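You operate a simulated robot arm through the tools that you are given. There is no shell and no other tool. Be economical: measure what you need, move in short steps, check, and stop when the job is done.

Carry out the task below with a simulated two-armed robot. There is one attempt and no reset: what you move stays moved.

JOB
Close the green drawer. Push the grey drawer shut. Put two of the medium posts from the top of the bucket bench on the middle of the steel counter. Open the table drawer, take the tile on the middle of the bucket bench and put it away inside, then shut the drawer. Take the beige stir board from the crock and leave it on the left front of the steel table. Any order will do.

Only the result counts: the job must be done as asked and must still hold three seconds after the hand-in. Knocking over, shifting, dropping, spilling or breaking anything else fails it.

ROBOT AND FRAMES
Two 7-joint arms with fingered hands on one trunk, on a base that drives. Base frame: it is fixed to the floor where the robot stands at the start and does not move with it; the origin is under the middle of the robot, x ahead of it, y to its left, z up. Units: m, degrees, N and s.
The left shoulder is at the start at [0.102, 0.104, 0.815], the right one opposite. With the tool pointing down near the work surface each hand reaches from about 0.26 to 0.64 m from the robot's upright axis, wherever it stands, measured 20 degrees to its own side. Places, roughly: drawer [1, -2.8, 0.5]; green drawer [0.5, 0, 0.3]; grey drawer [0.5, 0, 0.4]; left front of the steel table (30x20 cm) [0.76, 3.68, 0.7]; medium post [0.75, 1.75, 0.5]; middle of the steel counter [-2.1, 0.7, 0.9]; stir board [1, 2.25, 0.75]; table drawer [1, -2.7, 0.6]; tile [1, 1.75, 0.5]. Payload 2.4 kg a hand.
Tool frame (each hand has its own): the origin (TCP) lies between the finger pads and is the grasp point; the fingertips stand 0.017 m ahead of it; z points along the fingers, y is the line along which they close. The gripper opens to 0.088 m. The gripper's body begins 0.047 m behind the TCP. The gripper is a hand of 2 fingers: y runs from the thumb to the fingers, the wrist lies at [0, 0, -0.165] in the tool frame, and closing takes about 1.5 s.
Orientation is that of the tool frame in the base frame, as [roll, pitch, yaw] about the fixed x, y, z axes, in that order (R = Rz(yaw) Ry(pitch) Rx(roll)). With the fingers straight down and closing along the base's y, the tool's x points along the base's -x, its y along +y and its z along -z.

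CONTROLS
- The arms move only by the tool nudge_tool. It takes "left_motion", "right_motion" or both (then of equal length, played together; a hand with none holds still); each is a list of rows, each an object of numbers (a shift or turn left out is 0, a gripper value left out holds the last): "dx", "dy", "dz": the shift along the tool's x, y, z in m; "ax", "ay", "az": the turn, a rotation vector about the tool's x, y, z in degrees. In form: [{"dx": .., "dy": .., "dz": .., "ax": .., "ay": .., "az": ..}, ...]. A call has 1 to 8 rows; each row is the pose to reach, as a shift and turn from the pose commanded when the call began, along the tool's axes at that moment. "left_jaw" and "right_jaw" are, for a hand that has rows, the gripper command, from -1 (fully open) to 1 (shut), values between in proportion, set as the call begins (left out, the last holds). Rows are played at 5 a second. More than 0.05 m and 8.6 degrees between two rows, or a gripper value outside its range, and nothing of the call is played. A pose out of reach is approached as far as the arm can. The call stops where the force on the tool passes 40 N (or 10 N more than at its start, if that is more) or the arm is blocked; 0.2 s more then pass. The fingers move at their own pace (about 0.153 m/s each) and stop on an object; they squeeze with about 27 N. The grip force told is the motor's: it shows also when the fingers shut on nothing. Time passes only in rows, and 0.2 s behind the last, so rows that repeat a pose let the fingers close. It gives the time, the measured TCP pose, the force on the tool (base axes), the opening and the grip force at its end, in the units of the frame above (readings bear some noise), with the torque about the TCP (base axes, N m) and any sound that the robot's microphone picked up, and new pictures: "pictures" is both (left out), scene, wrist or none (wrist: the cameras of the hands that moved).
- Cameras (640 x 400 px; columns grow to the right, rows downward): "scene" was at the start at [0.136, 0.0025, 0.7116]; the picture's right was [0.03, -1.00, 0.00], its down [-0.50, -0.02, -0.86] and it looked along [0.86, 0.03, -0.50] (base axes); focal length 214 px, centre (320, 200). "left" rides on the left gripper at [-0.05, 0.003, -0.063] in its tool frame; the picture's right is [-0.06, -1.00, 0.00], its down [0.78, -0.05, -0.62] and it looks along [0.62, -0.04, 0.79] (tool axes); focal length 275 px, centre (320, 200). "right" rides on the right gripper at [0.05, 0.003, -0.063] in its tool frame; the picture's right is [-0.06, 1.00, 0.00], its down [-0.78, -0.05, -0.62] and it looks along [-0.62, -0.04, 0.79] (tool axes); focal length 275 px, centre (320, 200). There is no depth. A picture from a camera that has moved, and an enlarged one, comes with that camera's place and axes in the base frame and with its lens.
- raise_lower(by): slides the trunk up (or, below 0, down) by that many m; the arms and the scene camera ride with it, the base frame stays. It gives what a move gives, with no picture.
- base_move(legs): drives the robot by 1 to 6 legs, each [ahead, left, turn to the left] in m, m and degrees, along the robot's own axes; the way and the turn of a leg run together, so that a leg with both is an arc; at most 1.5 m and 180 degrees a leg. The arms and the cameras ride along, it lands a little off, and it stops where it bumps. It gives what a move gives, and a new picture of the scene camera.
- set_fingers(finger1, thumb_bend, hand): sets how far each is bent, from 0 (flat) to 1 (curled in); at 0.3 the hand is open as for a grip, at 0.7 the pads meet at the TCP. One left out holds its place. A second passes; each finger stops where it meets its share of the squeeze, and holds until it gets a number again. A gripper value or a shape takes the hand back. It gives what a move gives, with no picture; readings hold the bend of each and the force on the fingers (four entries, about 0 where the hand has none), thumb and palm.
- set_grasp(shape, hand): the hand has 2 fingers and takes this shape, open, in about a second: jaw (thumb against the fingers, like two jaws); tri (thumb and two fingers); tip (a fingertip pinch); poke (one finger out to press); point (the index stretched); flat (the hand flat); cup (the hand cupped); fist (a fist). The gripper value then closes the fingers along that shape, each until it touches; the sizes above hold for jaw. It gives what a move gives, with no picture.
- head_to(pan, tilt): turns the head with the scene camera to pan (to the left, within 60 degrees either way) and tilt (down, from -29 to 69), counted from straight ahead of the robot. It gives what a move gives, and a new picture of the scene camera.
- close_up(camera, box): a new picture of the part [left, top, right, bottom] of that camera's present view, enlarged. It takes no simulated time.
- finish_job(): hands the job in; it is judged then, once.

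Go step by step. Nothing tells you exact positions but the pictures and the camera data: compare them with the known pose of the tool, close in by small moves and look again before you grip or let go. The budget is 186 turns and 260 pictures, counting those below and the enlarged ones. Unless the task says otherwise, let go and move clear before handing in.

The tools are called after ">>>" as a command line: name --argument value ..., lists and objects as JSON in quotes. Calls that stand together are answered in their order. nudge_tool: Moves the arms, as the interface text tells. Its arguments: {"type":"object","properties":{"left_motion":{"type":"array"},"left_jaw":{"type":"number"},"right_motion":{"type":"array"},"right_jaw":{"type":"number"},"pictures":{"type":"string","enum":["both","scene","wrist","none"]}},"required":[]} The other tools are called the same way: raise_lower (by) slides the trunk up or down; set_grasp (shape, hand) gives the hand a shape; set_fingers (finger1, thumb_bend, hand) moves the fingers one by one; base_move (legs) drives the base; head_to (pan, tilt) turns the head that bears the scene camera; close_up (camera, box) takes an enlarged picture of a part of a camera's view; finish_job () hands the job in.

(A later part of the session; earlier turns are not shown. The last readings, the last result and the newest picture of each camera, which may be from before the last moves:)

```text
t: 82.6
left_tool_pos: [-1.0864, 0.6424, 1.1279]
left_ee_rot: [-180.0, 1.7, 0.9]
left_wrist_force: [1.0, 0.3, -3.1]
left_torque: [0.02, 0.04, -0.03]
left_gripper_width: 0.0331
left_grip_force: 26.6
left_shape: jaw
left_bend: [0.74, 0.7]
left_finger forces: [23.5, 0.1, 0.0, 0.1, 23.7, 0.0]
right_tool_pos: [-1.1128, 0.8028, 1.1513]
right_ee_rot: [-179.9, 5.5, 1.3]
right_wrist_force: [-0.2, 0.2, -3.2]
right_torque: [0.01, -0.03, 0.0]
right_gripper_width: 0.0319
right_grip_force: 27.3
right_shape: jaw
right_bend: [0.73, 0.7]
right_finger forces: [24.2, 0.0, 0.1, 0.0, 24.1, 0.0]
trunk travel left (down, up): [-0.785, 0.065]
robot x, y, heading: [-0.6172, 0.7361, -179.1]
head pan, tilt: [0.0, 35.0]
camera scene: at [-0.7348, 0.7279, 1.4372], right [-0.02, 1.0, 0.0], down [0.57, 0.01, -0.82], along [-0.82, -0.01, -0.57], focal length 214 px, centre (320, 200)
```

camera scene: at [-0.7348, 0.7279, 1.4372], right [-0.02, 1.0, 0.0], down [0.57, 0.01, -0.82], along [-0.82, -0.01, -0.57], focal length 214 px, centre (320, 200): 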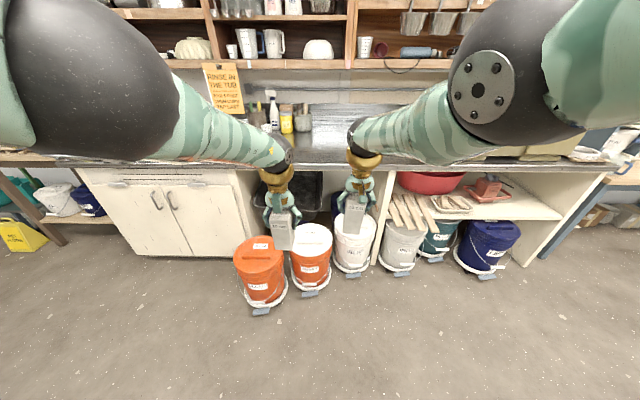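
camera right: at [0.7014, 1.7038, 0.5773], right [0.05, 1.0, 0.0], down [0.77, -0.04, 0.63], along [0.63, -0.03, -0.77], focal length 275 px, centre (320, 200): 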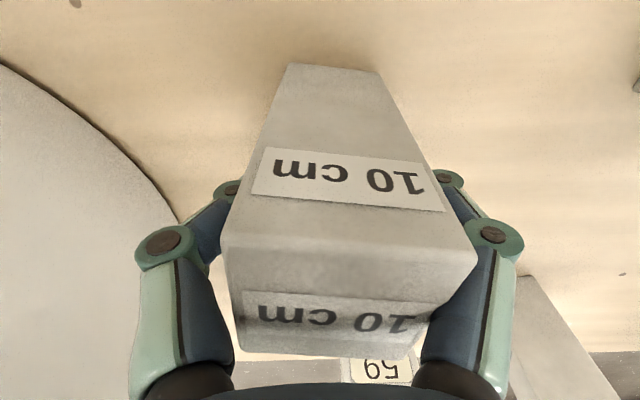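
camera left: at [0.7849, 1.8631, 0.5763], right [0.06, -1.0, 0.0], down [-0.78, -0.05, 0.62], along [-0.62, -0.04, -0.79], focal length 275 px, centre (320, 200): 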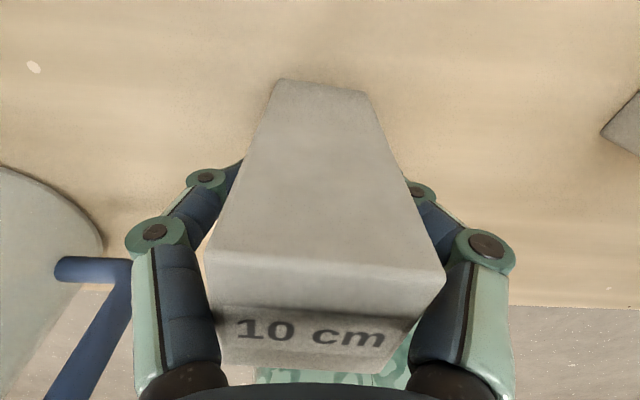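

The counter front is about x -1.85, z 0.9, with wheeled buckets in front of it reaching out to x -1.5 around y 0.3–0.65 and less far near y 1.0. I approach partway at y ≈ 1.0 and look down.

>>> base_move --legs '[[0.55, -0.27, -0.9]]'

>>> head_to --pan 0 --tilt 60

```text
t: 86.0
left_tool_pos: [-1.638, 0.9252, 1.1271]
left_ee_rot: [-180.0, 1.7, -0.3]
left_wrist_force: [-0.2, 0.4, -2.9]
left_torque: [0.01, 0.03, -0.02]
left_gripper_width: 0.0331
left_grip_force: 27.1
left_shape: jaw
left_bend: [0.74, 0.7]
left_finger forces: [23.6, 0.0, 0.0, 0.0, 23.7, 0.0]
right_tool_pos: [-1.6631, 1.085, 1.1514]
right_ee_rot: [-180.0, 5.5, 0.1]
right_wrist_force: [0.0, -0.5, -3.4]
right_torque: [0.01, 0.01, 0.02]
right_gripper_width: 0.0318
right_grip_force: 26.7
right_shape: jaw
right_bend: [0.73, 0.7]
right_finger forces: [24.1, 0.0, 0.0, 0.0, 24.2, 0.0]
trunk travel left (down, up): [-0.785, 0.065]
robot x, y, heading: [-1.1687, 0.9961, 179.7]
head pan, tilt: [0.0, 35.0]
camera scene: at [-1.2848, 1.002, 1.4372], right [0.01, 1.0, 0.0], down [0.57, 0.0, -0.82], along [-0.82, 0.01, -0.57], focal length 214 px, centre (320, 200)
```

scene: 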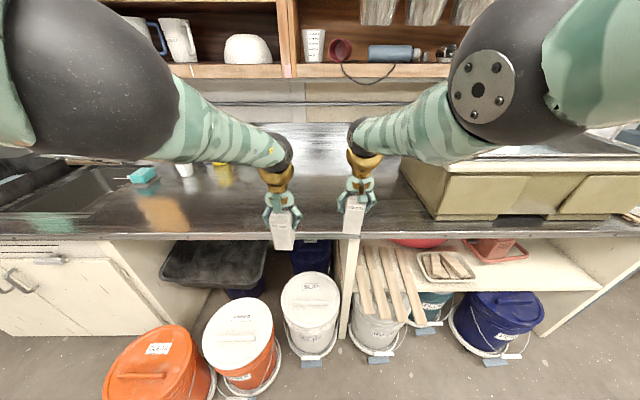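

```text
t: 86.9
left_tool_pos: [-1.6384, 0.9241, 1.1271]
left_ee_rot: [-180.0, 1.7, -0.2]
left_wrist_force: [-0.1, 0.0, -2.9]
left_torque: [-0.02, -0.01, 0.01]
left_gripper_width: 0.0334
left_grip_force: 27.1
left_shape: jaw
left_bend: [0.74, 0.7]
left_finger forces: [23.7, 0.0, 0.1, 0.0, 23.7, 0.1]
right_tool_pos: [-1.6617, 1.0829, 1.1505]
right_ee_rot: [179.9, 5.4, -0.1]
right_wrist_force: [-0.1, -0.2, -3.0]
right_torque: [0.01, 0.0, 0.01]
right_gripper_width: 0.032
right_grip_force: 26.9
right_shape: jaw
right_bend: [0.73, 0.7]
right_finger forces: [24.1, 0.1, 0.0, 0.0, 24.1, 0.0]
trunk travel left (down, up): [-0.785, 0.065]
robot x, y, heading: [-1.1697, 0.9985, 179.5]
head pan, tilt: [0.0, 60.0]
camera scene: at [-1.263, 1.0017, 1.403], right [0.01, 1.0, 0.0], down [0.87, -0.01, -0.5], along [-0.5, 0.0, -0.87], focal length 214 px, centre (320, 200)
```

scene: 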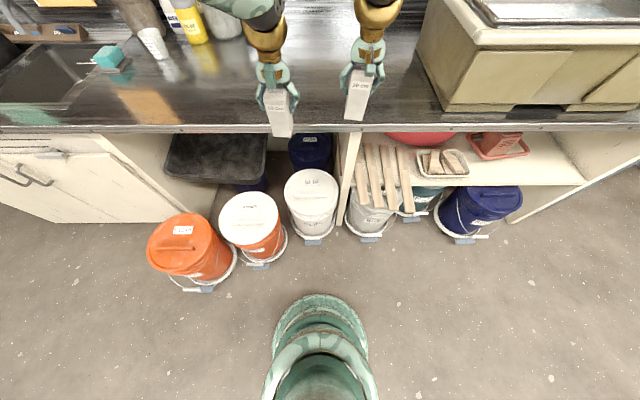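

The counter area around (-2.1, 0.7), between the sink and the green basin, is free. I lift the hands, lower the trunk so the shoulders are nearer counter height, and level the tools.

>>> nudge_tool --left_motion '[{"dz": -0.04, "ay": 0.4}, {"dz": -0.08, "ay": 0.8}, {"dz": -0.12, "ay": 1.2}, {"dz": -0.16, "ay": 1.5}, {"dz": -0.2, "ay": 1.5}, {"dz": -0.24, "ay": 1.5}, {"dz": -0.28, "ay": 1.5}]' --right_motion '[{"dz": -0.04, "ay": 1}, {"dz": -0.08, "ay": 2}, {"dz": -0.12, "ay": 3}, {"dz": -0.16, "ay": 4.2}, {"dz": -0.2, "ay": 4.2}, {"dz": -0.24, "ay": 4.2}, {"dz": -0.28, "ay": 4.2}]' --pictures "none"

>>> raise_lower --by -0.28

```text
t: 88.5
left_tool_pos: [-1.6281, 0.9228, 1.4088]
left_ee_rot: [-180.0, 0.2, -0.3]
left_wrist_force: [-1.2, -0.1, -2.4]
left_torque: [0.0, 0.04, -0.01]
left_gripper_width: 0.0331
left_grip_force: 27.1
left_shape: jaw
left_bend: [0.74, 0.7]
left_finger forces: [24.0, 0.0, 0.1, 0.1, 24.1, 0.0]
right_tool_pos: [-1.6329, 1.084, 1.4301]
right_ee_rot: [-179.9, 1.3, -0.1]
right_wrist_force: [-1.4, -0.7, -3.1]
right_torque: [0.02, 0.02, -0.01]
right_gripper_width: 0.0317
right_grip_force: 27.2
right_shape: jaw
right_bend: [0.73, 0.7]
right_finger forces: [24.0, 0.1, 0.0, 0.0, 23.9, 0.1]
trunk travel left (down, up): [-0.785, 0.065]
robot x, y, heading: [-1.1728, 0.9993, 179.7]
head pan, tilt: [0.0, 60.0]
```

```text
t: 91.3
left_tool_pos: [-1.6296, 0.9236, 1.1284]
left_ee_rot: [-180.0, 0.3, -0.2]
left_wrist_force: [0.2, 0.0, -2.9]
left_torque: [0.01, 0.04, -0.03]
left_gripper_width: 0.0333
left_grip_force: 26.8
left_shape: jaw
left_bend: [0.74, 0.7]
left_finger forces: [23.9, 0.1, 0.0, 0.0, 24.0, 0.0]
right_tool_pos: [-1.6336, 1.0845, 1.1507]
right_ee_rot: [180.0, 1.3, 0.0]
right_wrist_force: [0.8, -1.3, -2.8]
right_torque: [0.02, 0.02, 0.02]
right_gripper_width: 0.0318
right_grip_force: 27.4
right_shape: jaw
right_bend: [0.73, 0.7]
right_finger forces: [23.9, 0.0, 0.0, 0.0, 23.9, 0.1]
trunk travel left (down, up): [-0.505, 0.345]
robot x, y, heading: [-1.1684, 0.9974, 179.6]
head pan, tilt: [0.0, 60.0]
```

Now I creep forward 0.27 m toward the gap between buckets.

>>> base_move --legs '[[0.27, 0, 0.4]]'

>>> head_to --pan 0 --tilt 69

```text
t: 93.2
left_tool_pos: [-1.8959, 0.9202, 1.1273]
left_ee_rot: [-180.0, 0.1, 0.2]
left_wrist_force: [-0.3, -0.6, -3.1]
left_torque: [0.01, 0.03, 0.03]
left_gripper_width: 0.0334
left_grip_force: 27.1
left_shape: jaw
left_bend: [0.74, 0.7]
left_finger forces: [24.0, 0.1, 0.0, 0.1, 24.0, 0.1]
right_tool_pos: [-1.9019, 1.0811, 1.1495]
right_ee_rot: [-179.9, 1.4, 0.5]
right_wrist_force: [0.6, -0.5, -2.8]
right_torque: [0.0, 0.04, 0.01]
right_gripper_width: 0.0319
right_grip_force: 27.1
right_shape: jaw
right_bend: [0.73, 0.7]
right_finger forces: [24.0, 0.0, 0.0, 0.1, 23.9, 0.0]
trunk travel left (down, up): [-0.505, 0.345]
robot x, y, heading: [-1.4388, 1.0052, -180.1]
head pan, tilt: [0.0, 60.0]
camera scene: at [-1.5319, 1.0013, 1.1222], right [0.0, 1.0, 0.0], down [0.87, 0.0, -0.5], along [-0.5, 0.0, -0.87], focal length 214 px, centre (320, 200)
```

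scene: 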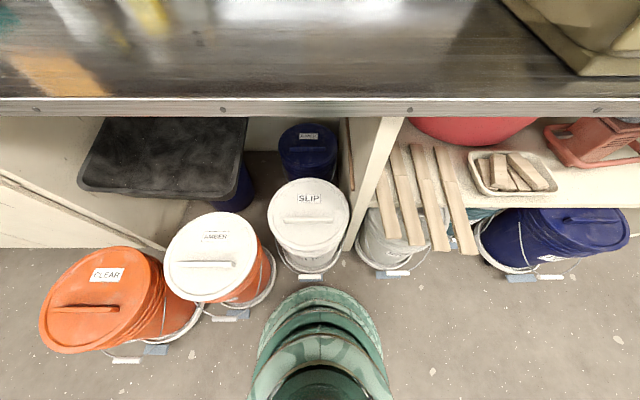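

```text
t: 93.9
left_tool_pos: [-1.8966, 0.9217, 1.1264]
left_ee_rot: [-180.0, 0.3, 0.2]
left_wrist_force: [-0.2, -0.6, -2.3]
left_torque: [0.03, 0.0, 0.01]
left_gripper_width: 0.0334
left_grip_force: 27.0
left_shape: jaw
left_bend: [0.74, 0.7]
left_finger forces: [23.9, 0.0, 0.0, 0.1, 24.1, 0.1]
right_tool_pos: [-1.9021, 1.0799, 1.1495]
right_ee_rot: [180.0, 1.3, 0.5]
right_wrist_force: [-0.2, 0.6, -3.5]
right_torque: [0.0, -0.02, 0.02]
right_gripper_width: 0.0317
right_grip_force: 26.8
right_shape: jaw
right_bend: [0.73, 0.7]
right_finger forces: [24.0, 0.0, 0.1, 0.1, 23.9, 0.0]
trunk travel left (down, up): [-0.505, 0.345]
robot x, y, heading: [-1.4384, 1.0006, -179.9]
head pan, tilt: [0.0, 68.8]
camera scene: at [-1.5206, 1.0013, 1.113], right [0.0, 1.0, 0.0], down [0.93, 0.0, -0.36], along [-0.36, 0.0, -0.93], focal length 214 px, centre (320, 200)
```

scene: 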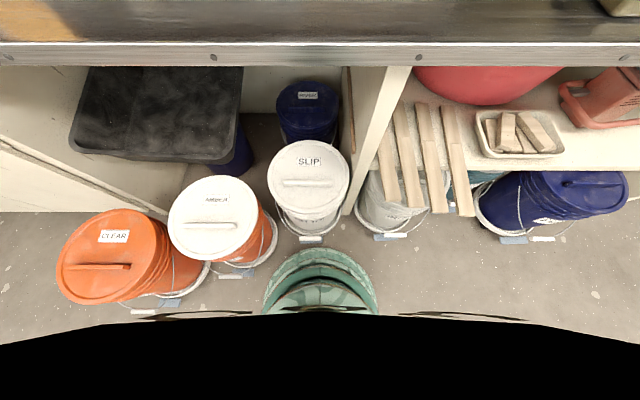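

The base front is about 4 cm from the SLIP bucket dolly, so I stop here. I move both hands over the counter, left toward (-1.97, 0.80) and right toward (-1.97, 0.975), still about 4–5 cm above it.

>>> nudge_tool --left_motion '[{"dx": -0.015, "dy": 0.024, "dz": 0.02}, {"dx": -0.03, "dy": 0.048, "dz": 0.045}, {"dx": -0.045, "dy": 0.072, "dz": 0.07}, {"dx": -0.06, "dy": 0.096, "dz": 0.095}, {"dx": -0.073, "dy": 0.122, "dz": 0.115}]' --right_motion '[{"dx": -0.014, "dy": 0.02, "dz": 0.025}, {"dx": -0.028, "dy": 0.04, "dz": 0.05}, {"dx": -0.042, "dy": 0.06, "dz": 0.08}, {"dx": -0.055, "dy": 0.08, "dz": 0.11}, {"dx": -0.068, "dy": 0.105, "dz": 0.138}]' --pictures "wrist"

>>> head_to --pan 15 --tilt 25

```text
t: 95.1
left_tool_pos: [-1.9666, 0.7989, 1.0113]
left_ee_rot: [180.0, 0.1, 0.1]
left_wrist_force: [0.6, -1.4, -3.9]
left_torque: [0.01, 0.03, 0.0]
left_gripper_width: 0.0329
left_grip_force: 26.8
left_shape: jaw
left_bend: [0.74, 0.7]
left_finger forces: [23.9, 0.0, 0.0, 0.0, 23.9, 0.1]
right_tool_pos: [-1.9505, 0.9863, 1.0196]
right_ee_rot: [180.0, 1.6, 0.5]
right_wrist_force: [-0.4, 0.9, -2.1]
right_torque: [0.05, -0.03, 0.02]
right_gripper_width: 0.0318
right_grip_force: 26.9
right_shape: jaw
right_bend: [0.73, 0.7]
right_finger forces: [24.3, 0.1, 0.0, 0.0, 24.4, 0.1]
right hand out of reach, approached as far as the arm can: row 5
trunk travel left (down, up): [-0.505, 0.345]
robot x, y, heading: [-1.4409, 1.0026, -179.9]
head pan, tilt: [0.0, 68.8]
camera right: at [-1.8977, 0.9839, 1.0823], right [-0.05, -1.0, 0.0], down [-0.77, 0.04, 0.64], along [-0.64, 0.03, -0.77], focal length 275 px, centre (320, 200)
camera left: at [-2.0164, 0.7958, 1.0745], right [-0.06, 1.0, 0.0], down [0.79, 0.05, 0.62], along [0.62, 0.04, -0.79], focal length 275 px, centre (320, 200)
```

right: 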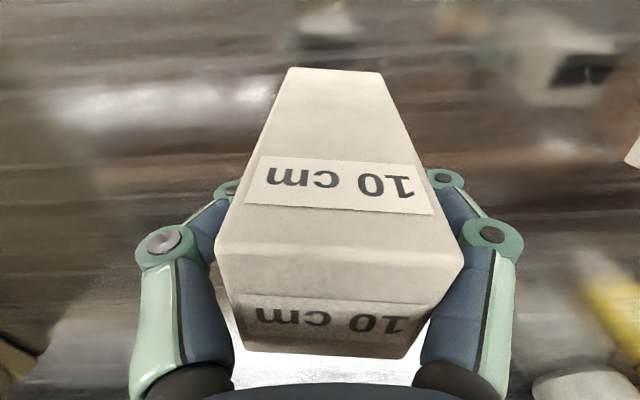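
left: 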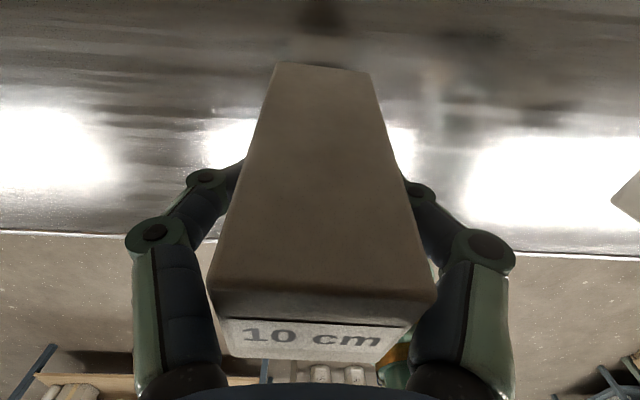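

```text
t: 96.2
left_tool_pos: [-1.9667, 0.7985, 1.0115]
left_ee_rot: [180.0, 0.2, 0.2]
left_wrist_force: [0.6, 0.3, -2.1]
left_torque: [0.01, -0.01, -0.02]
left_gripper_width: 0.0329
left_grip_force: 27.0
left_shape: jaw
left_bend: [0.74, 0.7]
left_finger forces: [23.9, 0.0, 0.0, 0.1, 23.9, 0.1]
right_tool_pos: [-1.9495, 0.9848, 1.0196]
right_ee_rot: [-180.0, 1.4, 0.4]
right_wrist_force: [0.6, -0.1, -2.4]
right_torque: [-0.03, 0.02, 0.0]
right_gripper_width: 0.0318
right_grip_force: 27.1
right_shape: jaw
right_bend: [0.73, 0.7]
right_finger forces: [24.5, 0.0, 0.0, 0.0, 24.3, 0.0]
trunk travel left (down, up): [-0.505, 0.345]
robot x, y, heading: [-1.4347, 1.0006, -179.8]
head pan, tilt: [15.0, 25.0]
camera scene: at [-1.5536, 0.9773, 1.1723], right [-0.26, 0.97, 0.0], down [0.41, 0.11, -0.91], along [-0.87, -0.24, -0.42], focal length 214 px, centre (320, 200)
```

scene: 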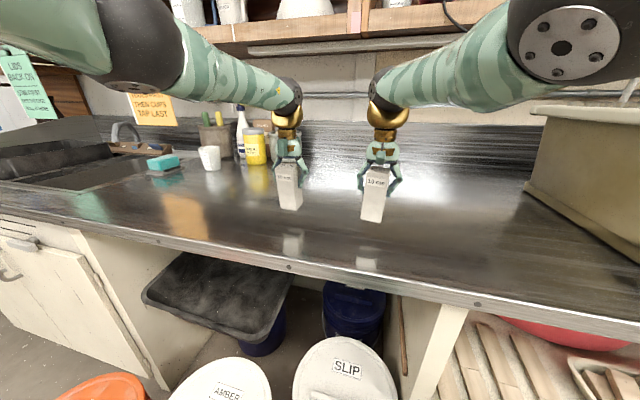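

Both posts hang a few cm above the counter. I use the trunk to lower them 3.5 cm, then feel down with the arms.

>>> raise_lower --by -0.035

>>> nudge_tool --left_motion '[{"dz": 0.004}, {"dz": 0.008}, {"dz": 0.012}]' --right_motion '[{"dz": 0.004}, {"dz": 0.008}, {"dz": 0.012}]' --pictures "scene"

```text
t: 97.0
left_tool_pos: [-1.9681, 0.7982, 0.9781]
left_ee_rot: [179.9, 0.2, 0.2]
left_wrist_force: [0.3, 0.1, -2.9]
left_torque: [0.02, 0.01, -0.03]
left_gripper_width: 0.0333
left_grip_force: 27.2
left_shape: jaw
left_bend: [0.74, 0.7]
left_finger forces: [24.6, 0.0, 0.0, 0.1, 24.4, 0.0]
right_tool_pos: [-1.9481, 0.9842, 0.9829]
right_ee_rot: [180.0, 1.2, 0.5]
right_wrist_force: [-0.7, 0.7, -3.6]
right_torque: [0.01, -0.01, 0.0]
right_gripper_width: 0.0314
right_grip_force: 27.5
right_shape: jaw
right_bend: [0.73, 0.7]
right_finger forces: [24.3, 0.0, 0.0, 0.0, 24.3, 0.0]
trunk travel left (down, up): [-0.47, 0.38]
robot x, y, heading: [-1.4375, 1.0012, -179.7]
head pan, tilt: [15.0, 25.0]
```

```text
t: 97.9
left_tool_pos: [-1.9703, 0.7979, 0.9705]
left_ee_rot: [-179.9, 1.0, 0.3]
left_wrist_force: [-5.0, -2.2, 18.3]
left_torque: [0.12, -0.07, -0.02]
left_gripper_width: 0.0357
left_grip_force: 27.1
left_shape: jaw
left_bend: [0.76, 0.72]
left_finger forces: [31.1, 0.0, 0.0, 0.0, 27.9, 0.0]
right_tool_pos: [-1.9473, 0.9835, 0.9737]
right_ee_rot: [-180.0, 1.7, 0.6]
right_wrist_force: [1.5, 0.8, 9.0]
right_torque: [0.24, -0.04, -0.06]
right_gripper_width: 0.0322
right_grip_force: 27.0
right_shape: jaw
right_bend: [0.74, 0.7]
right_finger forces: [27.7, 0.0, 0.0, 0.0, 27.4, 0.1]
trunk travel left (down, up): [-0.47, 0.38]
robot x, y, heading: [-1.436, 1.0037, -180.1]
head pan, tilt: [15.0, 25.0]
stopped in row 3 (left hand): the force on the tool passed its limit at 42 N (the readings are from after the stop); the commanded pose is now the measured one
camera scene: at [-1.5524, 0.9775, 1.1375], right [-0.26, 0.97, 0.0], down [0.41, 0.11, -0.91], along [-0.88, -0.24, -0.42], focal length 214 px, centre (320, 200)
```

scene: 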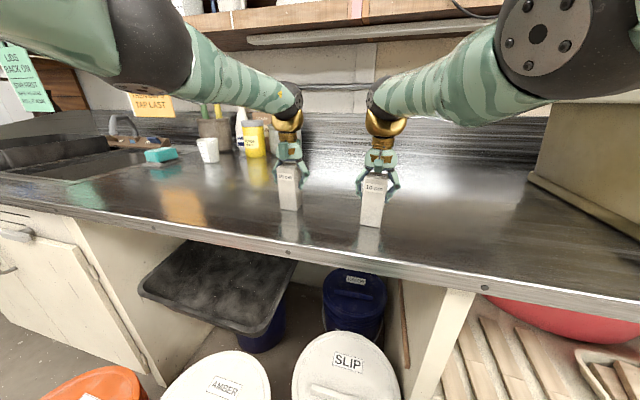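

Both posts rest on the counter. I ease the pressure slightly and open both hands.

>>> nudge_tool --left_motion '[{"dz": -0.002}, {"dz": -0.002}]' --right_motion '[{"dz": 0.0}, {"dz": 0.0}]' --pictures "none"

>>> nudge_tool --left_motion '[{}, {}, {}, {}]' --right_motion '[{}, {}, {}, {}]' --left_jaw -1 --right_jaw -1 --pictures "both"

```text
t: 98.5
left_tool_pos: [-1.9703, 0.7984, 0.9721]
left_ee_rot: [-179.9, 0.8, 0.2]
left_wrist_force: [-6.1, -1.1, 18.1]
left_torque: [0.14, -0.02, 0.01]
left_gripper_width: 0.0354
left_grip_force: 27.2
left_shape: jaw
left_bend: [0.76, 0.72]
left_finger forces: [30.8, 0.0, 0.1, 0.1, 28.2, 0.0]
right_tool_pos: [-1.9468, 0.985, 0.9731]
right_ee_rot: [179.9, 1.6, 0.6]
right_wrist_force: [1.6, -0.4, 12.3]
right_torque: [0.22, -0.03, -0.04]
right_gripper_width: 0.0324
right_grip_force: 26.7
right_shape: jaw
right_bend: [0.74, 0.7]
right_finger forces: [29.6, 0.0, 0.0, 0.1, 27.6, 0.0]
trunk travel left (down, up): [-0.47, 0.38]
robot x, y, heading: [-1.4365, 1.0017, -180.1]
head pan, tilt: [15.0, 25.0]
```

```text
t: 99.5
left_tool_pos: [-1.97, 0.7974, 0.969]
left_ee_rot: [-179.9, 0.6, 0.2]
left_wrist_force: [-1.3, -1.1, 4.4]
left_torque: [-0.01, -0.09, -0.02]
left_gripper_width: 0.0879
left_grip_force: 0.0
left_shape: jaw
left_bend: [0.3, 0.3]
left_finger forces: [3.0, 0.0, 0.1, 0.0, 1.1, 0.0]
right_tool_pos: [-1.949, 0.9843, 0.9711]
right_ee_rot: [179.9, 1.4, 0.7]
right_wrist_force: [0.1, -2.8, 4.4]
right_torque: [-0.02, 0.01, 0.04]
right_gripper_width: 0.0877
right_grip_force: 0.1
right_shape: jaw
right_bend: [0.3, 0.3]
right_finger forces: [4.7, 0.0, 0.0, 0.0, 0.1, 0.1]
trunk travel left (down, up): [-0.47, 0.38]
robot x, y, heading: [-1.4364, 1.0023, -179.9]
head pan, tilt: [15.0, 25.0]
camera scene: at [-1.5533, 0.977, 1.1372], right [-0.26, 0.97, 0.0], down [0.41, 0.11, -0.91], along [-0.87, -0.24, -0.42], focal length 214 px, centre (320, 200)
camera right: at [-1.8959, 0.9822, 1.0349], right [-0.05, -1.0, 0.0], down [-0.77, 0.04, 0.64], along [-0.64, 0.03, -0.77], focal length 275 px, centre (320, 200)
camera left: at [-2.0195, 0.7948, 1.0337], right [-0.07, 1.0, 0.0], down [0.79, 0.05, 0.61], along [0.61, 0.04, -0.79], focal length 275 px, centre (320, 200)
```

scene: 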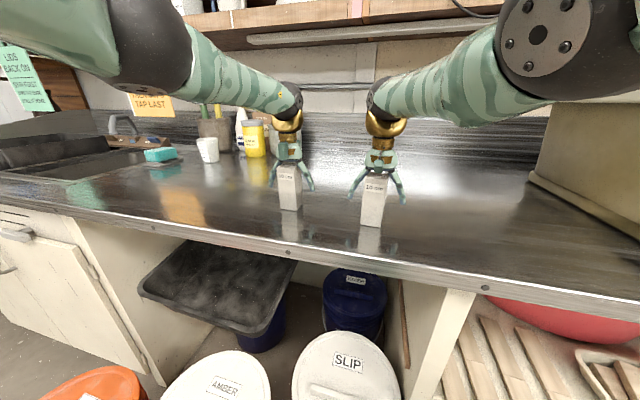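
right: 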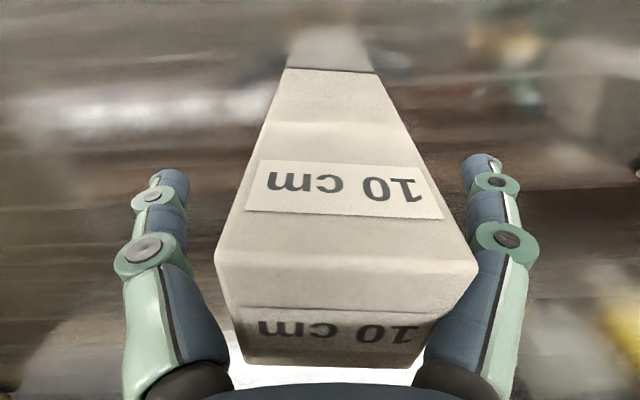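
left: 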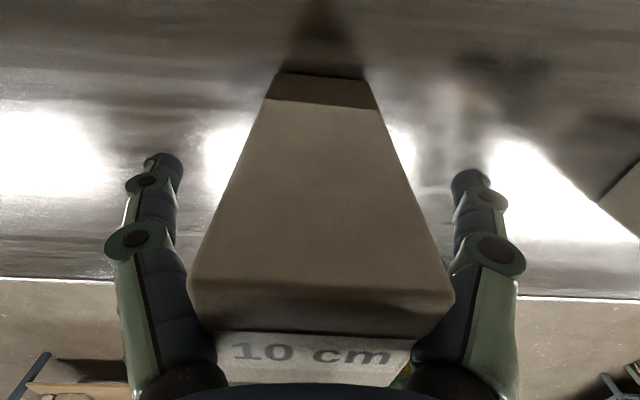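

Posts stand upright at x ≈ -1.96, a bit short of the middle. I lift straight up by trunk, then tilt the hands forward so I can regrip and carry them deeper.

>>> raise_lower --by 0.1

>>> nudge_tool --left_motion '[{"ay": -8, "dx": 0.01}, {"ay": -16, "dx": 0.02}, {"ay": -24, "dx": 0.03}, {"ay": -32, "dx": 0.04}, {"ay": -40, "dx": 0.05}]' --right_motion '[{"ay": -8, "dx": 0.01}, {"ay": -16, "dx": 0.02}, {"ay": -24, "dx": 0.03}, {"ay": -32, "dx": 0.04}, {"ay": -40, "dx": 0.05}]' --pictures "scene"

```text
t: 100.8
left_tool_pos: [-1.9704, 0.7978, 1.07]
left_ee_rot: [-179.8, 0.5, 0.2]
left_wrist_force: [-0.4, 0.5, 1.0]
left_torque: [-0.02, -0.02, -0.01]
left_gripper_width: 0.0878
left_grip_force: 0.0
left_shape: jaw
left_bend: [0.3, 0.3]
left_finger forces: [0.1, 0.0, 0.0, 0.0, 0.1, 0.0]
right_tool_pos: [-1.9475, 0.9845, 1.0804]
right_ee_rot: [179.9, 2.5, 0.5]
right_wrist_force: [0.5, -0.4, 0.3]
right_torque: [-0.01, 0.01, -0.02]
right_gripper_width: 0.0882
right_grip_force: 0.2
right_shape: jaw
right_bend: [0.3, 0.3]
right_finger forces: [0.1, 0.1, 0.1, 0.0, 0.1, 0.0]
trunk travel left (down, up): [-0.57, 0.28]
robot x, y, heading: [-1.4349, 1.0022, -179.6]
head pan, tilt: [15.0, 25.0]
```

```text
t: 102.0
left_tool_pos: [-1.9198, 0.7978, 1.0708]
left_ee_rot: [-179.9, 40.8, 0.3]
left_wrist_force: [-0.2, 0.4, 0.2]
left_torque: [-0.05, 0.01, 0.01]
left_gripper_width: 0.0879
left_grip_force: 0.2
left_shape: jaw
left_bend: [0.3, 0.3]
left_finger forces: [0.0, 0.0, 0.1, 0.1, 0.0, 0.0]
right_tool_pos: [-1.8971, 0.9843, 1.0787]
right_ee_rot: [-179.9, 42.6, 0.7]
right_wrist_force: [-0.7, -0.6, -0.1]
right_torque: [0.02, 0.03, 0.0]
right_gripper_width: 0.088
right_grip_force: 0.0
right_shape: jaw
right_bend: [0.3, 0.3]
right_finger forces: [0.0, 0.0, 0.1, 0.1, 0.1, 0.0]
right hand out of reach, approached as far as the arm can: row 1
trunk travel left (down, up): [-0.57, 0.28]
robot x, y, heading: [-1.4346, 1.0013, -180.1]
head pan, tilt: [15.0, 25.0]
camera scene: at [-1.5519, 0.9774, 1.2378], right [-0.26, 0.97, 0.0], down [0.41, 0.11, -0.91], along [-0.87, -0.24, -0.42], focal length 214 px, centre (320, 200)
```

scene: 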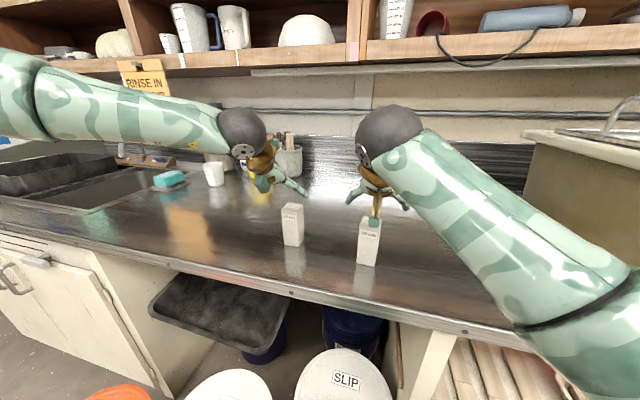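

The posts stand clear. I bring both tilted hands in along the finger direction to straddle the posts at mid height.

>>> nudge_tool --left_motion '[{"dx": 0.036}, {"dx": 0.036, "dz": 0.04}, {"dx": 0.036, "dz": 0.08}, {"dx": 0.036, "dz": 0.118}]' --right_motion '[{"dx": 0.0455, "dy": 0.003}, {"dx": 0.0455, "dy": 0.003, "dz": 0.042}, {"dx": 0.0455, "dy": 0.003, "dz": 0.084}, {"dx": 0.0455, "dy": 0.003, "dz": 0.126}]' --pictures "both"

```text
t: 103.0
left_tool_pos: [-1.9698, 0.7988, 0.957]
left_ee_rot: [-179.9, 40.7, 0.3]
left_wrist_force: [-0.2, 0.9, -0.6]
left_torque: [0.0, -0.01, -0.01]
left_gripper_width: 0.0877
left_grip_force: 0.0
left_shape: jaw
left_bend: [0.3, 0.3]
left_finger forces: [0.0, 0.0, 0.0, 0.0, 0.1, 0.1]
right_tool_pos: [-1.9485, 0.9814, 0.956]
right_ee_rot: [179.9, 42.6, 0.6]
right_wrist_force: [1.0, 0.0, -0.3]
right_torque: [0.02, -0.03, -0.01]
right_gripper_width: 0.0879
right_grip_force: 0.2
right_shape: jaw
right_bend: [0.3, 0.3]
right_finger forces: [0.0, 0.0, 0.0, 0.0, 0.0, 0.1]
trunk travel left (down, up): [-0.57, 0.28]
robot x, y, heading: [-1.4341, 1.0016, -179.8]
head pan, tilt: [15.0, 25.0]
camera scene: at [-1.5529, 0.9773, 1.2377], right [-0.26, 0.97, 0.0], down [0.41, 0.11, -0.91], along [-0.87, -0.24, -0.42], focal length 214 px, centre (320, 200)
camera right: at [-1.8682, 0.9806, 0.9693], right [-0.04, -1.0, 0.04], down [-0.16, 0.05, 0.99], along [-0.99, 0.03, -0.16], focal length 275 px, centre (320, 200)
camera left: at [-1.9664, 0.7962, 1.0371], right [-0.05, 1.0, 0.04], down [1.0, 0.05, -0.04], along [-0.04, 0.04, -1.0], focal length 275 px, centre (320, 200)
```

scene: 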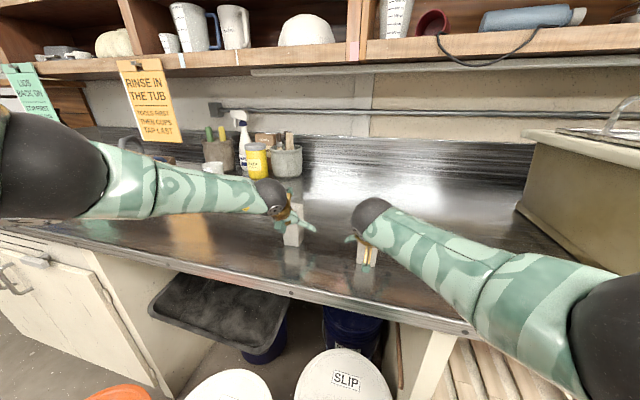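
right: 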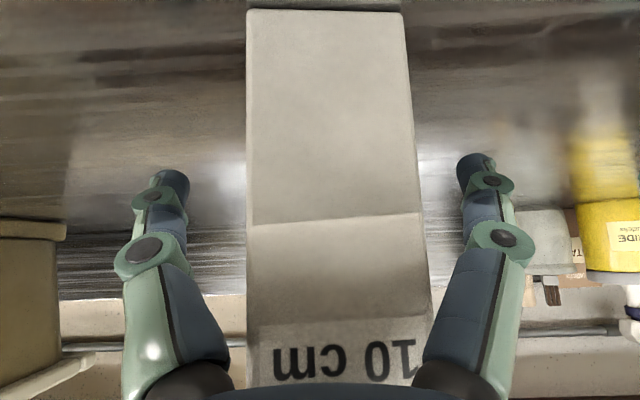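
left: 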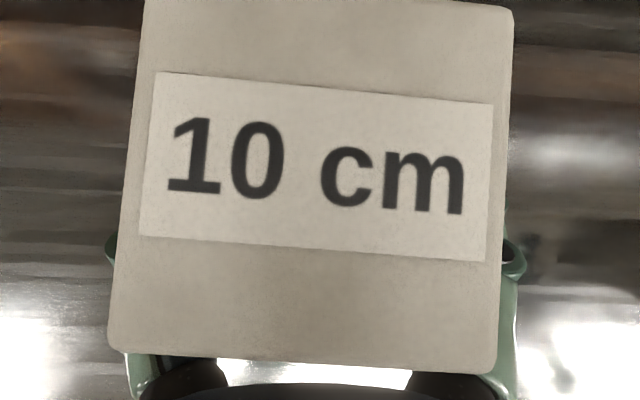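

Posts are centred between the fingers. I close both hands.

>>> nudge_tool --left_motion '[{}, {}, {}, {}, {}, {}, {}]' --right_motion '[{}, {}, {}, {}, {}, {}, {}]' --left_jaw 1 --right_jaw 1 --pictures "none"

```text
t: 104.7
left_tool_pos: [-1.9694, 0.7976, 0.9583]
left_ee_rot: [-179.9, 40.7, 0.2]
left_wrist_force: [0.3, 0.2, -0.1]
left_torque: [0.01, -0.06, 0.03]
left_gripper_width: 0.0331
left_grip_force: 26.5
left_shape: jaw
left_bend: [0.73, 0.7]
left_finger forces: [23.8, 0.0, 0.0, 0.0, 24.1, 0.0]
right_tool_pos: [-1.9477, 0.981, 0.9554]
right_ee_rot: [-179.9, 42.5, 0.6]
right_wrist_force: [-0.8, 0.5, 0.6]
right_torque: [0.02, 0.02, 0.01]
right_gripper_width: 0.0332
right_grip_force: 27.2
right_shape: jaw
right_bend: [0.73, 0.7]
right_finger forces: [24.1, 0.2, 0.0, 0.1, 23.9, 0.0]
trunk travel left (down, up): [-0.57, 0.28]
robot x, y, heading: [-1.4348, 0.9978, -179.8]
head pan, tilt: [15.0, 25.0]
```

Both gripped at 3.3 cm. I lift them 22 cm with the arms, then lower the trunk 20 cm to gain forward reach.

>>> nudge_tool --left_motion '[{"dz": -0.0334, "dx": -0.0287}, {"dz": -0.0668, "dx": -0.0574}, {"dz": -0.1, "dx": -0.0861}, {"dz": -0.1334, "dx": -0.1148}, {"dz": -0.1668, "dx": -0.1435}]' --right_motion '[{"dz": -0.0324, "dx": -0.0297}, {"dz": -0.0648, "dx": -0.0594}, {"dz": -0.0972, "dx": -0.0891}, {"dz": -0.1296, "dx": -0.1188}, {"dz": -0.162, "dx": -0.1485}]' --pictures "scene"

```text
t: 105.8
left_tool_pos: [-1.9727, 0.7983, 1.1753]
left_ee_rot: [-179.9, 40.6, 0.3]
left_wrist_force: [0.4, -0.2, -3.7]
left_torque: [0.0, 0.01, 0.02]
left_gripper_width: 0.0329
left_grip_force: 27.4
left_shape: jaw
left_bend: [0.73, 0.7]
left_finger forces: [24.0, 0.1, 0.0, 0.0, 24.0, 0.1]
right_tool_pos: [-1.9502, 0.9793, 1.1745]
right_ee_rot: [-179.9, 42.4, 0.7]
right_wrist_force: [-0.4, 0.0, -3.3]
right_torque: [-0.01, -0.01, 0.01]
right_gripper_width: 0.0336
right_grip_force: 26.8
right_shape: jaw
right_bend: [0.73, 0.7]
right_finger forces: [24.3, 0.1, 0.1, 0.0, 24.1, 0.0]
trunk travel left (down, up): [-0.57, 0.28]
robot x, y, heading: [-1.4347, 0.9982, -179.9]
head pan, tilt: [15.0, 25.0]
camera scene: at [-1.5528, 0.9772, 1.2377], right [-0.26, 0.97, 0.0], down [0.41, 0.11, -0.91], along [-0.87, -0.24, -0.42], focal length 214 px, centre (320, 200)
```

scene: 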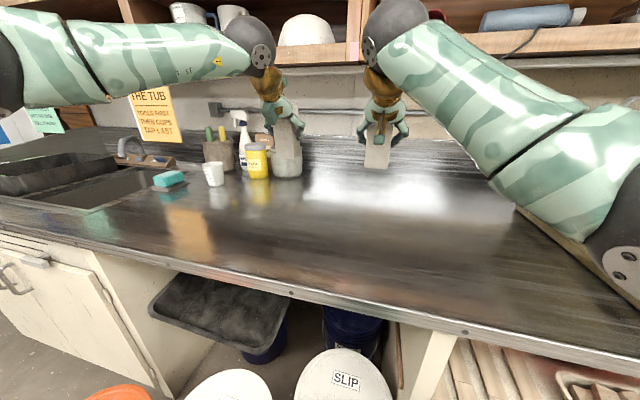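

Held and clear. I lower the trunk 19 cm, leaving the posts about 3 cm above the counter.

>>> raise_lower --by -0.185

```text
t: 107.9
left_tool_pos: [-1.9711, 0.7994, 0.9925]
left_ee_rot: [-180.0, 40.7, 0.3]
left_wrist_force: [0.3, -0.1, -3.5]
left_torque: [-0.03, 0.01, 0.0]
left_gripper_width: 0.0332
left_grip_force: 27.6
left_shape: jaw
left_bend: [0.73, 0.7]
left_finger forces: [24.2, 0.0, 0.0, 0.1, 24.1, 0.1]
right_tool_pos: [-1.9501, 0.9819, 0.9898]
right_ee_rot: [-179.8, 42.5, 0.7]
right_wrist_force: [0.5, 0.5, -3.2]
right_torque: [-0.01, -0.01, -0.01]
right_gripper_width: 0.0333
right_grip_force: 26.9
right_shape: jaw
right_bend: [0.73, 0.7]
right_finger forces: [24.2, 0.0, 0.0, 0.0, 24.1, 0.0]
trunk travel left (down, up): [-0.385, 0.465]
robot x, y, heading: [-1.4378, 1.0042, -179.7]
head pan, tilt: [15.0, 25.0]
```

Now I move the posts forward and left: left to about (-2.09, 0.69), right to about (-2.07, 0.87).

>>> nudge_tool --left_motion '[{"dz": 0.0191, "dx": -0.0222, "dy": 0.027}, {"dz": 0.0382, "dx": -0.0444, "dy": 0.054}, {"dz": 0.0573, "dx": -0.0666, "dy": 0.081}, {"dz": 0.0763, "dx": -0.0887, "dy": 0.108}]' --right_motion '[{"dz": 0.02, "dx": -0.0221, "dy": 0.0275}, {"dz": 0.0405, "dx": -0.0442, "dy": 0.055}, {"dz": 0.0608, "dx": -0.0663, "dy": 0.0825}, {"dz": 0.081, "dx": -0.0884, "dy": 0.11}]' --pictures "scene"

```text
t: 108.9
left_tool_pos: [-2.0804, 0.6938, 0.9872]
left_ee_rot: [-180.0, 40.9, 0.2]
left_wrist_force: [0.4, -0.6, -3.3]
left_torque: [-0.03, -0.04, 0.01]
left_gripper_width: 0.0333
left_grip_force: 27.0
left_shape: jaw
left_bend: [0.73, 0.7]
left_finger forces: [24.5, 0.1, 0.1, 0.0, 24.3, 0.0]
left hand out of reach, approached as far as the arm can: row 4
right_tool_pos: [-2.0317, 0.9014, 0.9984]
right_ee_rot: [-179.9, 42.5, 0.6]
right_wrist_force: [0.8, -0.2, -4.0]
right_torque: [0.03, 0.05, -0.01]
right_gripper_width: 0.033
right_grip_force: 27.3
right_shape: jaw
right_bend: [0.73, 0.7]
right_finger forces: [24.3, 0.0, 0.0, 0.0, 24.1, 0.0]
right hand out of reach, approached as far as the arm can: row 3, 4
trunk travel left (down, up): [-0.385, 0.465]
robot x, y, heading: [-1.4359, 0.9997, -180.1]
head pan, tilt: [15.0, 25.0]
camera scene: at [-1.5562, 0.9768, 1.0516], right [-0.26, 0.97, 0.0], down [0.41, 0.11, -0.91], along [-0.87, -0.24, -0.42], focal length 214 px, centre (320, 200)
```

scene: 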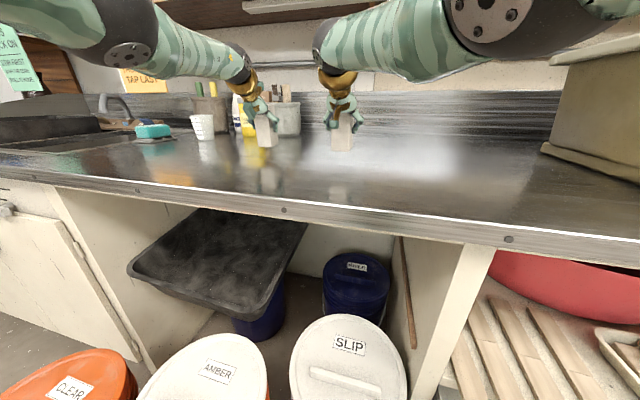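

Left is at (-2.08, 0.69), right limited to (-2.03, 0.90). I lower with the trunk 2.6 cm, then feel down.

>>> raise_lower --by -0.025

>>> nudge_tool --left_motion '[{"dz": 0.001, "dx": 0.001}, {"dz": 0.002, "dx": 0.002}, {"dz": 0.002, "dx": 0.002}, {"dz": 0.002, "dx": 0.002}]' --right_motion '[{"dz": 0.0035, "dx": 0.0035}, {"dz": 0.007, "dx": 0.007}, {"dz": 0.009, "dx": 0.009}, {"dz": 0.011, "dx": 0.011}]' --pictures "scene"

```text
t: 109.6
left_tool_pos: [-2.0803, 0.6932, 0.963]
left_ee_rot: [-179.9, 40.7, 0.2]
left_wrist_force: [-0.6, 1.2, -2.6]
left_torque: [-0.01, 0.0, 0.0]
left_gripper_width: 0.0334
left_grip_force: 27.1
left_shape: jaw
left_bend: [0.73, 0.7]
left_finger forces: [24.5, 0.1, 0.0, 0.1, 24.4, 0.1]
right_tool_pos: [-2.0342, 0.9027, 0.9709]
right_ee_rot: [-179.9, 42.4, 0.6]
right_wrist_force: [-1.1, 0.3, -3.2]
right_torque: [-0.01, 0.01, -0.02]
right_gripper_width: 0.0329
right_grip_force: 27.4
right_shape: jaw
right_bend: [0.74, 0.7]
right_finger forces: [24.1, 0.0, 0.0, 0.0, 23.9, 0.0]
trunk travel left (down, up): [-0.36, 0.49]
robot x, y, heading: [-1.4373, 0.9962, -180.0]
head pan, tilt: [15.0, 25.0]
```

```text
t: 110.6
left_tool_pos: [-2.0785, 0.6934, 0.9602]
left_ee_rot: [-179.9, 40.6, 0.3]
left_wrist_force: [-0.5, 0.8, -2.6]
left_torque: [0.02, -0.01, -0.01]
left_gripper_width: 0.0329
left_grip_force: 27.5
left_shape: jaw
left_bend: [0.73, 0.7]
left_finger forces: [24.6, 0.0, 0.1, 0.1, 24.3, 0.0]
right_tool_pos: [-2.0338, 0.9022, 0.9561]
right_ee_rot: [-179.9, 42.5, 0.7]
right_wrist_force: [-0.3, 0.8, -2.2]
right_torque: [0.02, -0.05, 0.02]
right_gripper_width: 0.033
right_grip_force: 26.9
right_shape: jaw
right_bend: [0.74, 0.7]
right_finger forces: [23.9, 0.0, 0.1, 0.0, 23.7, 0.0]
trunk travel left (down, up): [-0.36, 0.49]
robot x, y, heading: [-1.4355, 1.0023, -179.7]
head pan, tilt: [15.0, 25.0]
camera scene: at [-1.557, 0.9771, 1.0265], right [-0.26, 0.97, 0.0], down [0.41, 0.11, -0.91], along [-0.87, -0.24, -0.42], focal length 214 px, centre (320, 200)
```

scene: 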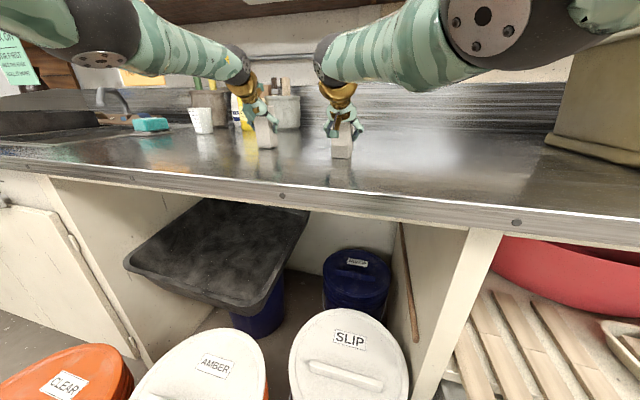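

Nearly touching; a few more millimetres for each.

>>> nudge_tool --left_motion '[{"dz": 0.001, "dx": 0.0009}, {"dz": 0.002, "dx": 0.0018}, {"dz": 0.003, "dx": 0.0027}, {"dz": 0.0035, "dx": 0.003}]' --right_motion '[{"dz": 0.0007, "dx": 0.0007}, {"dz": 0.0014, "dx": 0.0014}, {"dz": 0.002, "dx": 0.002}, {"dz": 0.0025, "dx": 0.0025}]' --pictures "none"

```text
t: 111.6
left_tool_pos: [-2.0802, 0.6933, 0.9565]
left_ee_rot: [-179.9, 40.6, 0.3]
left_wrist_force: [-2.2, -1.1, 2.0]
left_torque: [-0.02, 0.0, 0.03]
left_gripper_width: 0.0332
left_grip_force: 27.2
left_shape: jaw
left_bend: [0.73, 0.7]
left_finger forces: [25.6, 0.1, 0.1, 0.0, 24.2, 0.0]
right_tool_pos: [-2.0344, 0.9021, 0.9544]
right_ee_rot: [-179.9, 42.7, 0.7]
right_wrist_force: [-2.4, 1.6, 10.9]
right_torque: [0.04, 0.07, -0.05]
right_gripper_width: 0.0333
right_grip_force: 27.0
right_shape: jaw
right_bend: [0.74, 0.7]
right_finger forces: [24.8, 0.0, 0.0, 0.1, 26.3, 0.1]
trunk travel left (down, up): [-0.36, 0.49]
robot x, y, heading: [-1.4387, 1.0035, -180.1]
head pan, tilt: [15.0, 25.0]
```

Both are on the counter now. I open both hands and withdraw along the fingers.

>>> nudge_tool --left_motion '[{}, {}, {}, {}]' --right_motion '[{}, {}, {}, {}]' --left_jaw -1 --right_jaw -1 --pictures "wrist"

>>> nudge_tool --left_motion '[{"dz": -0.04}, {"dz": -0.08}, {"dz": -0.12}, {"dz": -0.15}]' --right_motion '[{"dz": -0.04}, {"dz": -0.08}, {"dz": -0.12}, {"dz": -0.15}]' --pictures "scene"

```text
t: 112.6
left_tool_pos: [-2.0804, 0.6921, 0.9571]
left_ee_rot: [-179.9, 40.6, 0.3]
left_wrist_force: [0.4, 0.1, 0.0]
left_torque: [0.02, 0.03, -0.04]
left_gripper_width: 0.0877
left_grip_force: 0.1
left_shape: jaw
left_bend: [0.3, 0.3]
left_finger forces: [0.1, 0.0, 0.1, 0.0, 0.1, 0.1]
right_tool_pos: [-2.0334, 0.9011, 0.9519]
right_ee_rot: [-179.8, 42.6, 0.5]
right_wrist_force: [-0.3, -0.6, -0.2]
right_torque: [0.0, -0.03, -0.01]
right_gripper_width: 0.0879
right_grip_force: 0.1
right_shape: jaw
right_bend: [0.3, 0.3]
right_finger forces: [0.1, 0.1, 0.0, 0.0, 0.1, 0.1]
trunk travel left (down, up): [-0.36, 0.49]
robot x, y, heading: [-1.4366, 1.0013, -179.8]
head pan, tilt: [15.0, 25.0]
camera right: at [-1.9535, 0.9002, 0.9662], right [-0.04, -1.0, 0.04], down [-0.16, 0.05, 0.99], along [-0.99, 0.03, -0.16], focal length 275 px, centre (320, 200)
camera left: at [-2.0761, 0.6903, 1.036], right [-0.05, 1.0, 0.04], down [1.0, 0.05, -0.04], along [-0.04, 0.04, -1.0], focal length 275 px, centre (320, 200)
```

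right: 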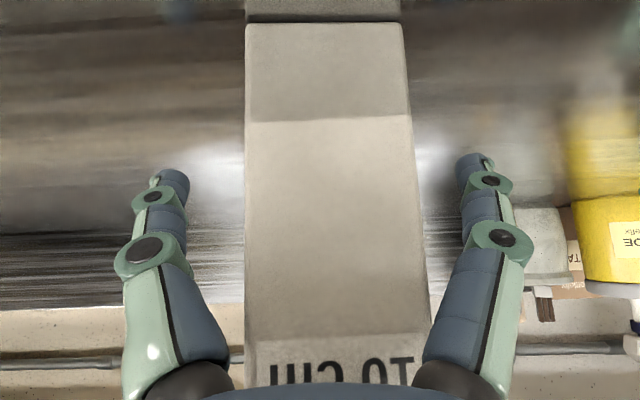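
left: 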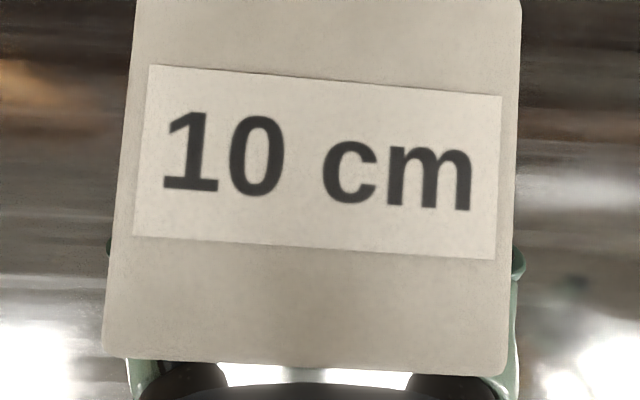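

```text
t: 113.6
left_tool_pos: [-1.9815, 0.6935, 1.0694]
left_ee_rot: [-179.9, 40.7, 0.3]
left_wrist_force: [-0.3, 0.1, 0.5]
left_torque: [-0.02, -0.01, 0.01]
left_gripper_width: 0.0879
left_grip_force: 0.1
left_shape: jaw
left_bend: [0.3, 0.3]
left_finger forces: [0.0, 0.0, 0.1, 0.1, 0.1, 0.1]
right_tool_pos: [-1.933, 0.905, 1.065]
right_ee_rot: [-179.9, 42.5, 0.5]
right_wrist_force: [0.3, -0.6, -0.2]
right_torque: [-0.02, 0.01, 0.0]
right_gripper_width: 0.0883
right_grip_force: 0.0
right_shape: jaw
right_bend: [0.3, 0.3]
right_finger forces: [0.1, 0.1, 0.0, 0.0, 0.0, 0.0]
trunk travel left (down, up): [-0.36, 0.49]
robot x, y, heading: [-1.4357, 1.0002, -179.6]
head pan, tilt: [15.0, 25.0]
camera scene: at [-1.5563, 0.9773, 1.0266], right [-0.26, 0.97, 0.0], down [0.41, 0.11, -0.91], along [-0.87, -0.24, -0.42], focal length 214 px, centre (320, 200)
```

scene: 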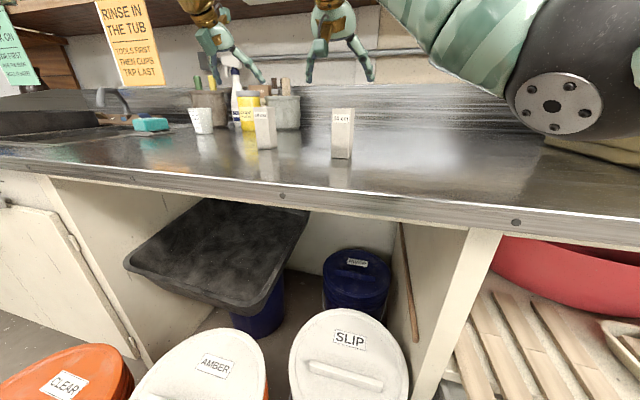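

Both posts stand upright. To be safely in the middle, I'll move the second post a little deeper using the left hand: right hand aside, left hand over to the second post.

>>> nudge_tool --left_motion '[{"dz": -0.005, "dx": 0.006, "dy": -0.035}, {"dz": -0.01, "dx": 0.012, "dy": -0.07}, {"dz": -0.015, "dx": 0.018, "dy": -0.105}, {"dz": -0.02, "dx": 0.024, "dy": -0.14}, {"dz": -0.025, "dx": 0.03, "dy": -0.175}, {"dz": -0.0293, "dx": 0.0342, "dy": -0.2085}]' --right_motion '[{"dy": -0.04}, {"dy": -0.08}, {"dy": -0.12}, {"dy": -0.16}, {"dy": -0.2}, {"dy": -0.22}]' --pictures "wrist"

```text
t: 115.0
left_tool_pos: [-1.938, 0.9028, 1.069]
left_ee_rot: [-179.8, 40.7, 0.3]
left_wrist_force: [-0.5, 0.5, 1.2]
left_torque: [0.01, 0.0, 0.0]
left_gripper_width: 0.088
left_grip_force: 0.1
left_shape: jaw
left_bend: [0.3, 0.3]
left_finger forces: [0.0, 0.0, 0.1, 0.1, 0.0, 0.0]
right_tool_pos: [-1.9344, 1.1234, 1.0637]
right_ee_rot: [-179.9, 42.4, 0.6]
right_wrist_force: [0.6, 0.0, -0.1]
right_torque: [0.03, 0.02, 0.04]
right_gripper_width: 0.0879
right_grip_force: 0.0
right_shape: jaw
right_bend: [0.3, 0.3]
right_finger forces: [0.0, 0.1, 0.1, 0.0, 0.0, 0.1]
trunk travel left (down, up): [-0.36, 0.49]
robot x, y, heading: [-1.4369, 0.9997, -179.7]
head pan, tilt: [15.0, 25.0]
camera right: at [-1.8543, 1.1223, 1.0767], right [-0.04, -1.0, 0.04], down [-0.16, 0.05, 0.99], along [-0.99, 0.03, -0.16], focal length 275 px, centre (320, 200)
camera left: at [-1.9337, 0.8996, 1.1485], right [-0.05, 1.0, 0.04], down [1.0, 0.05, -0.04], along [-0.04, 0.04, -1.0], focal length 275 px, centre (320, 200)
```

right: 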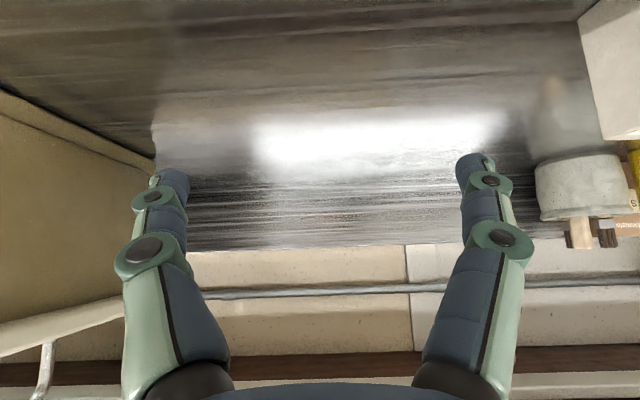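
left: 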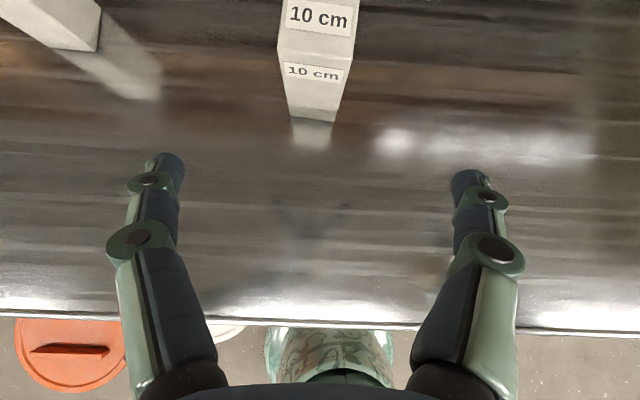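

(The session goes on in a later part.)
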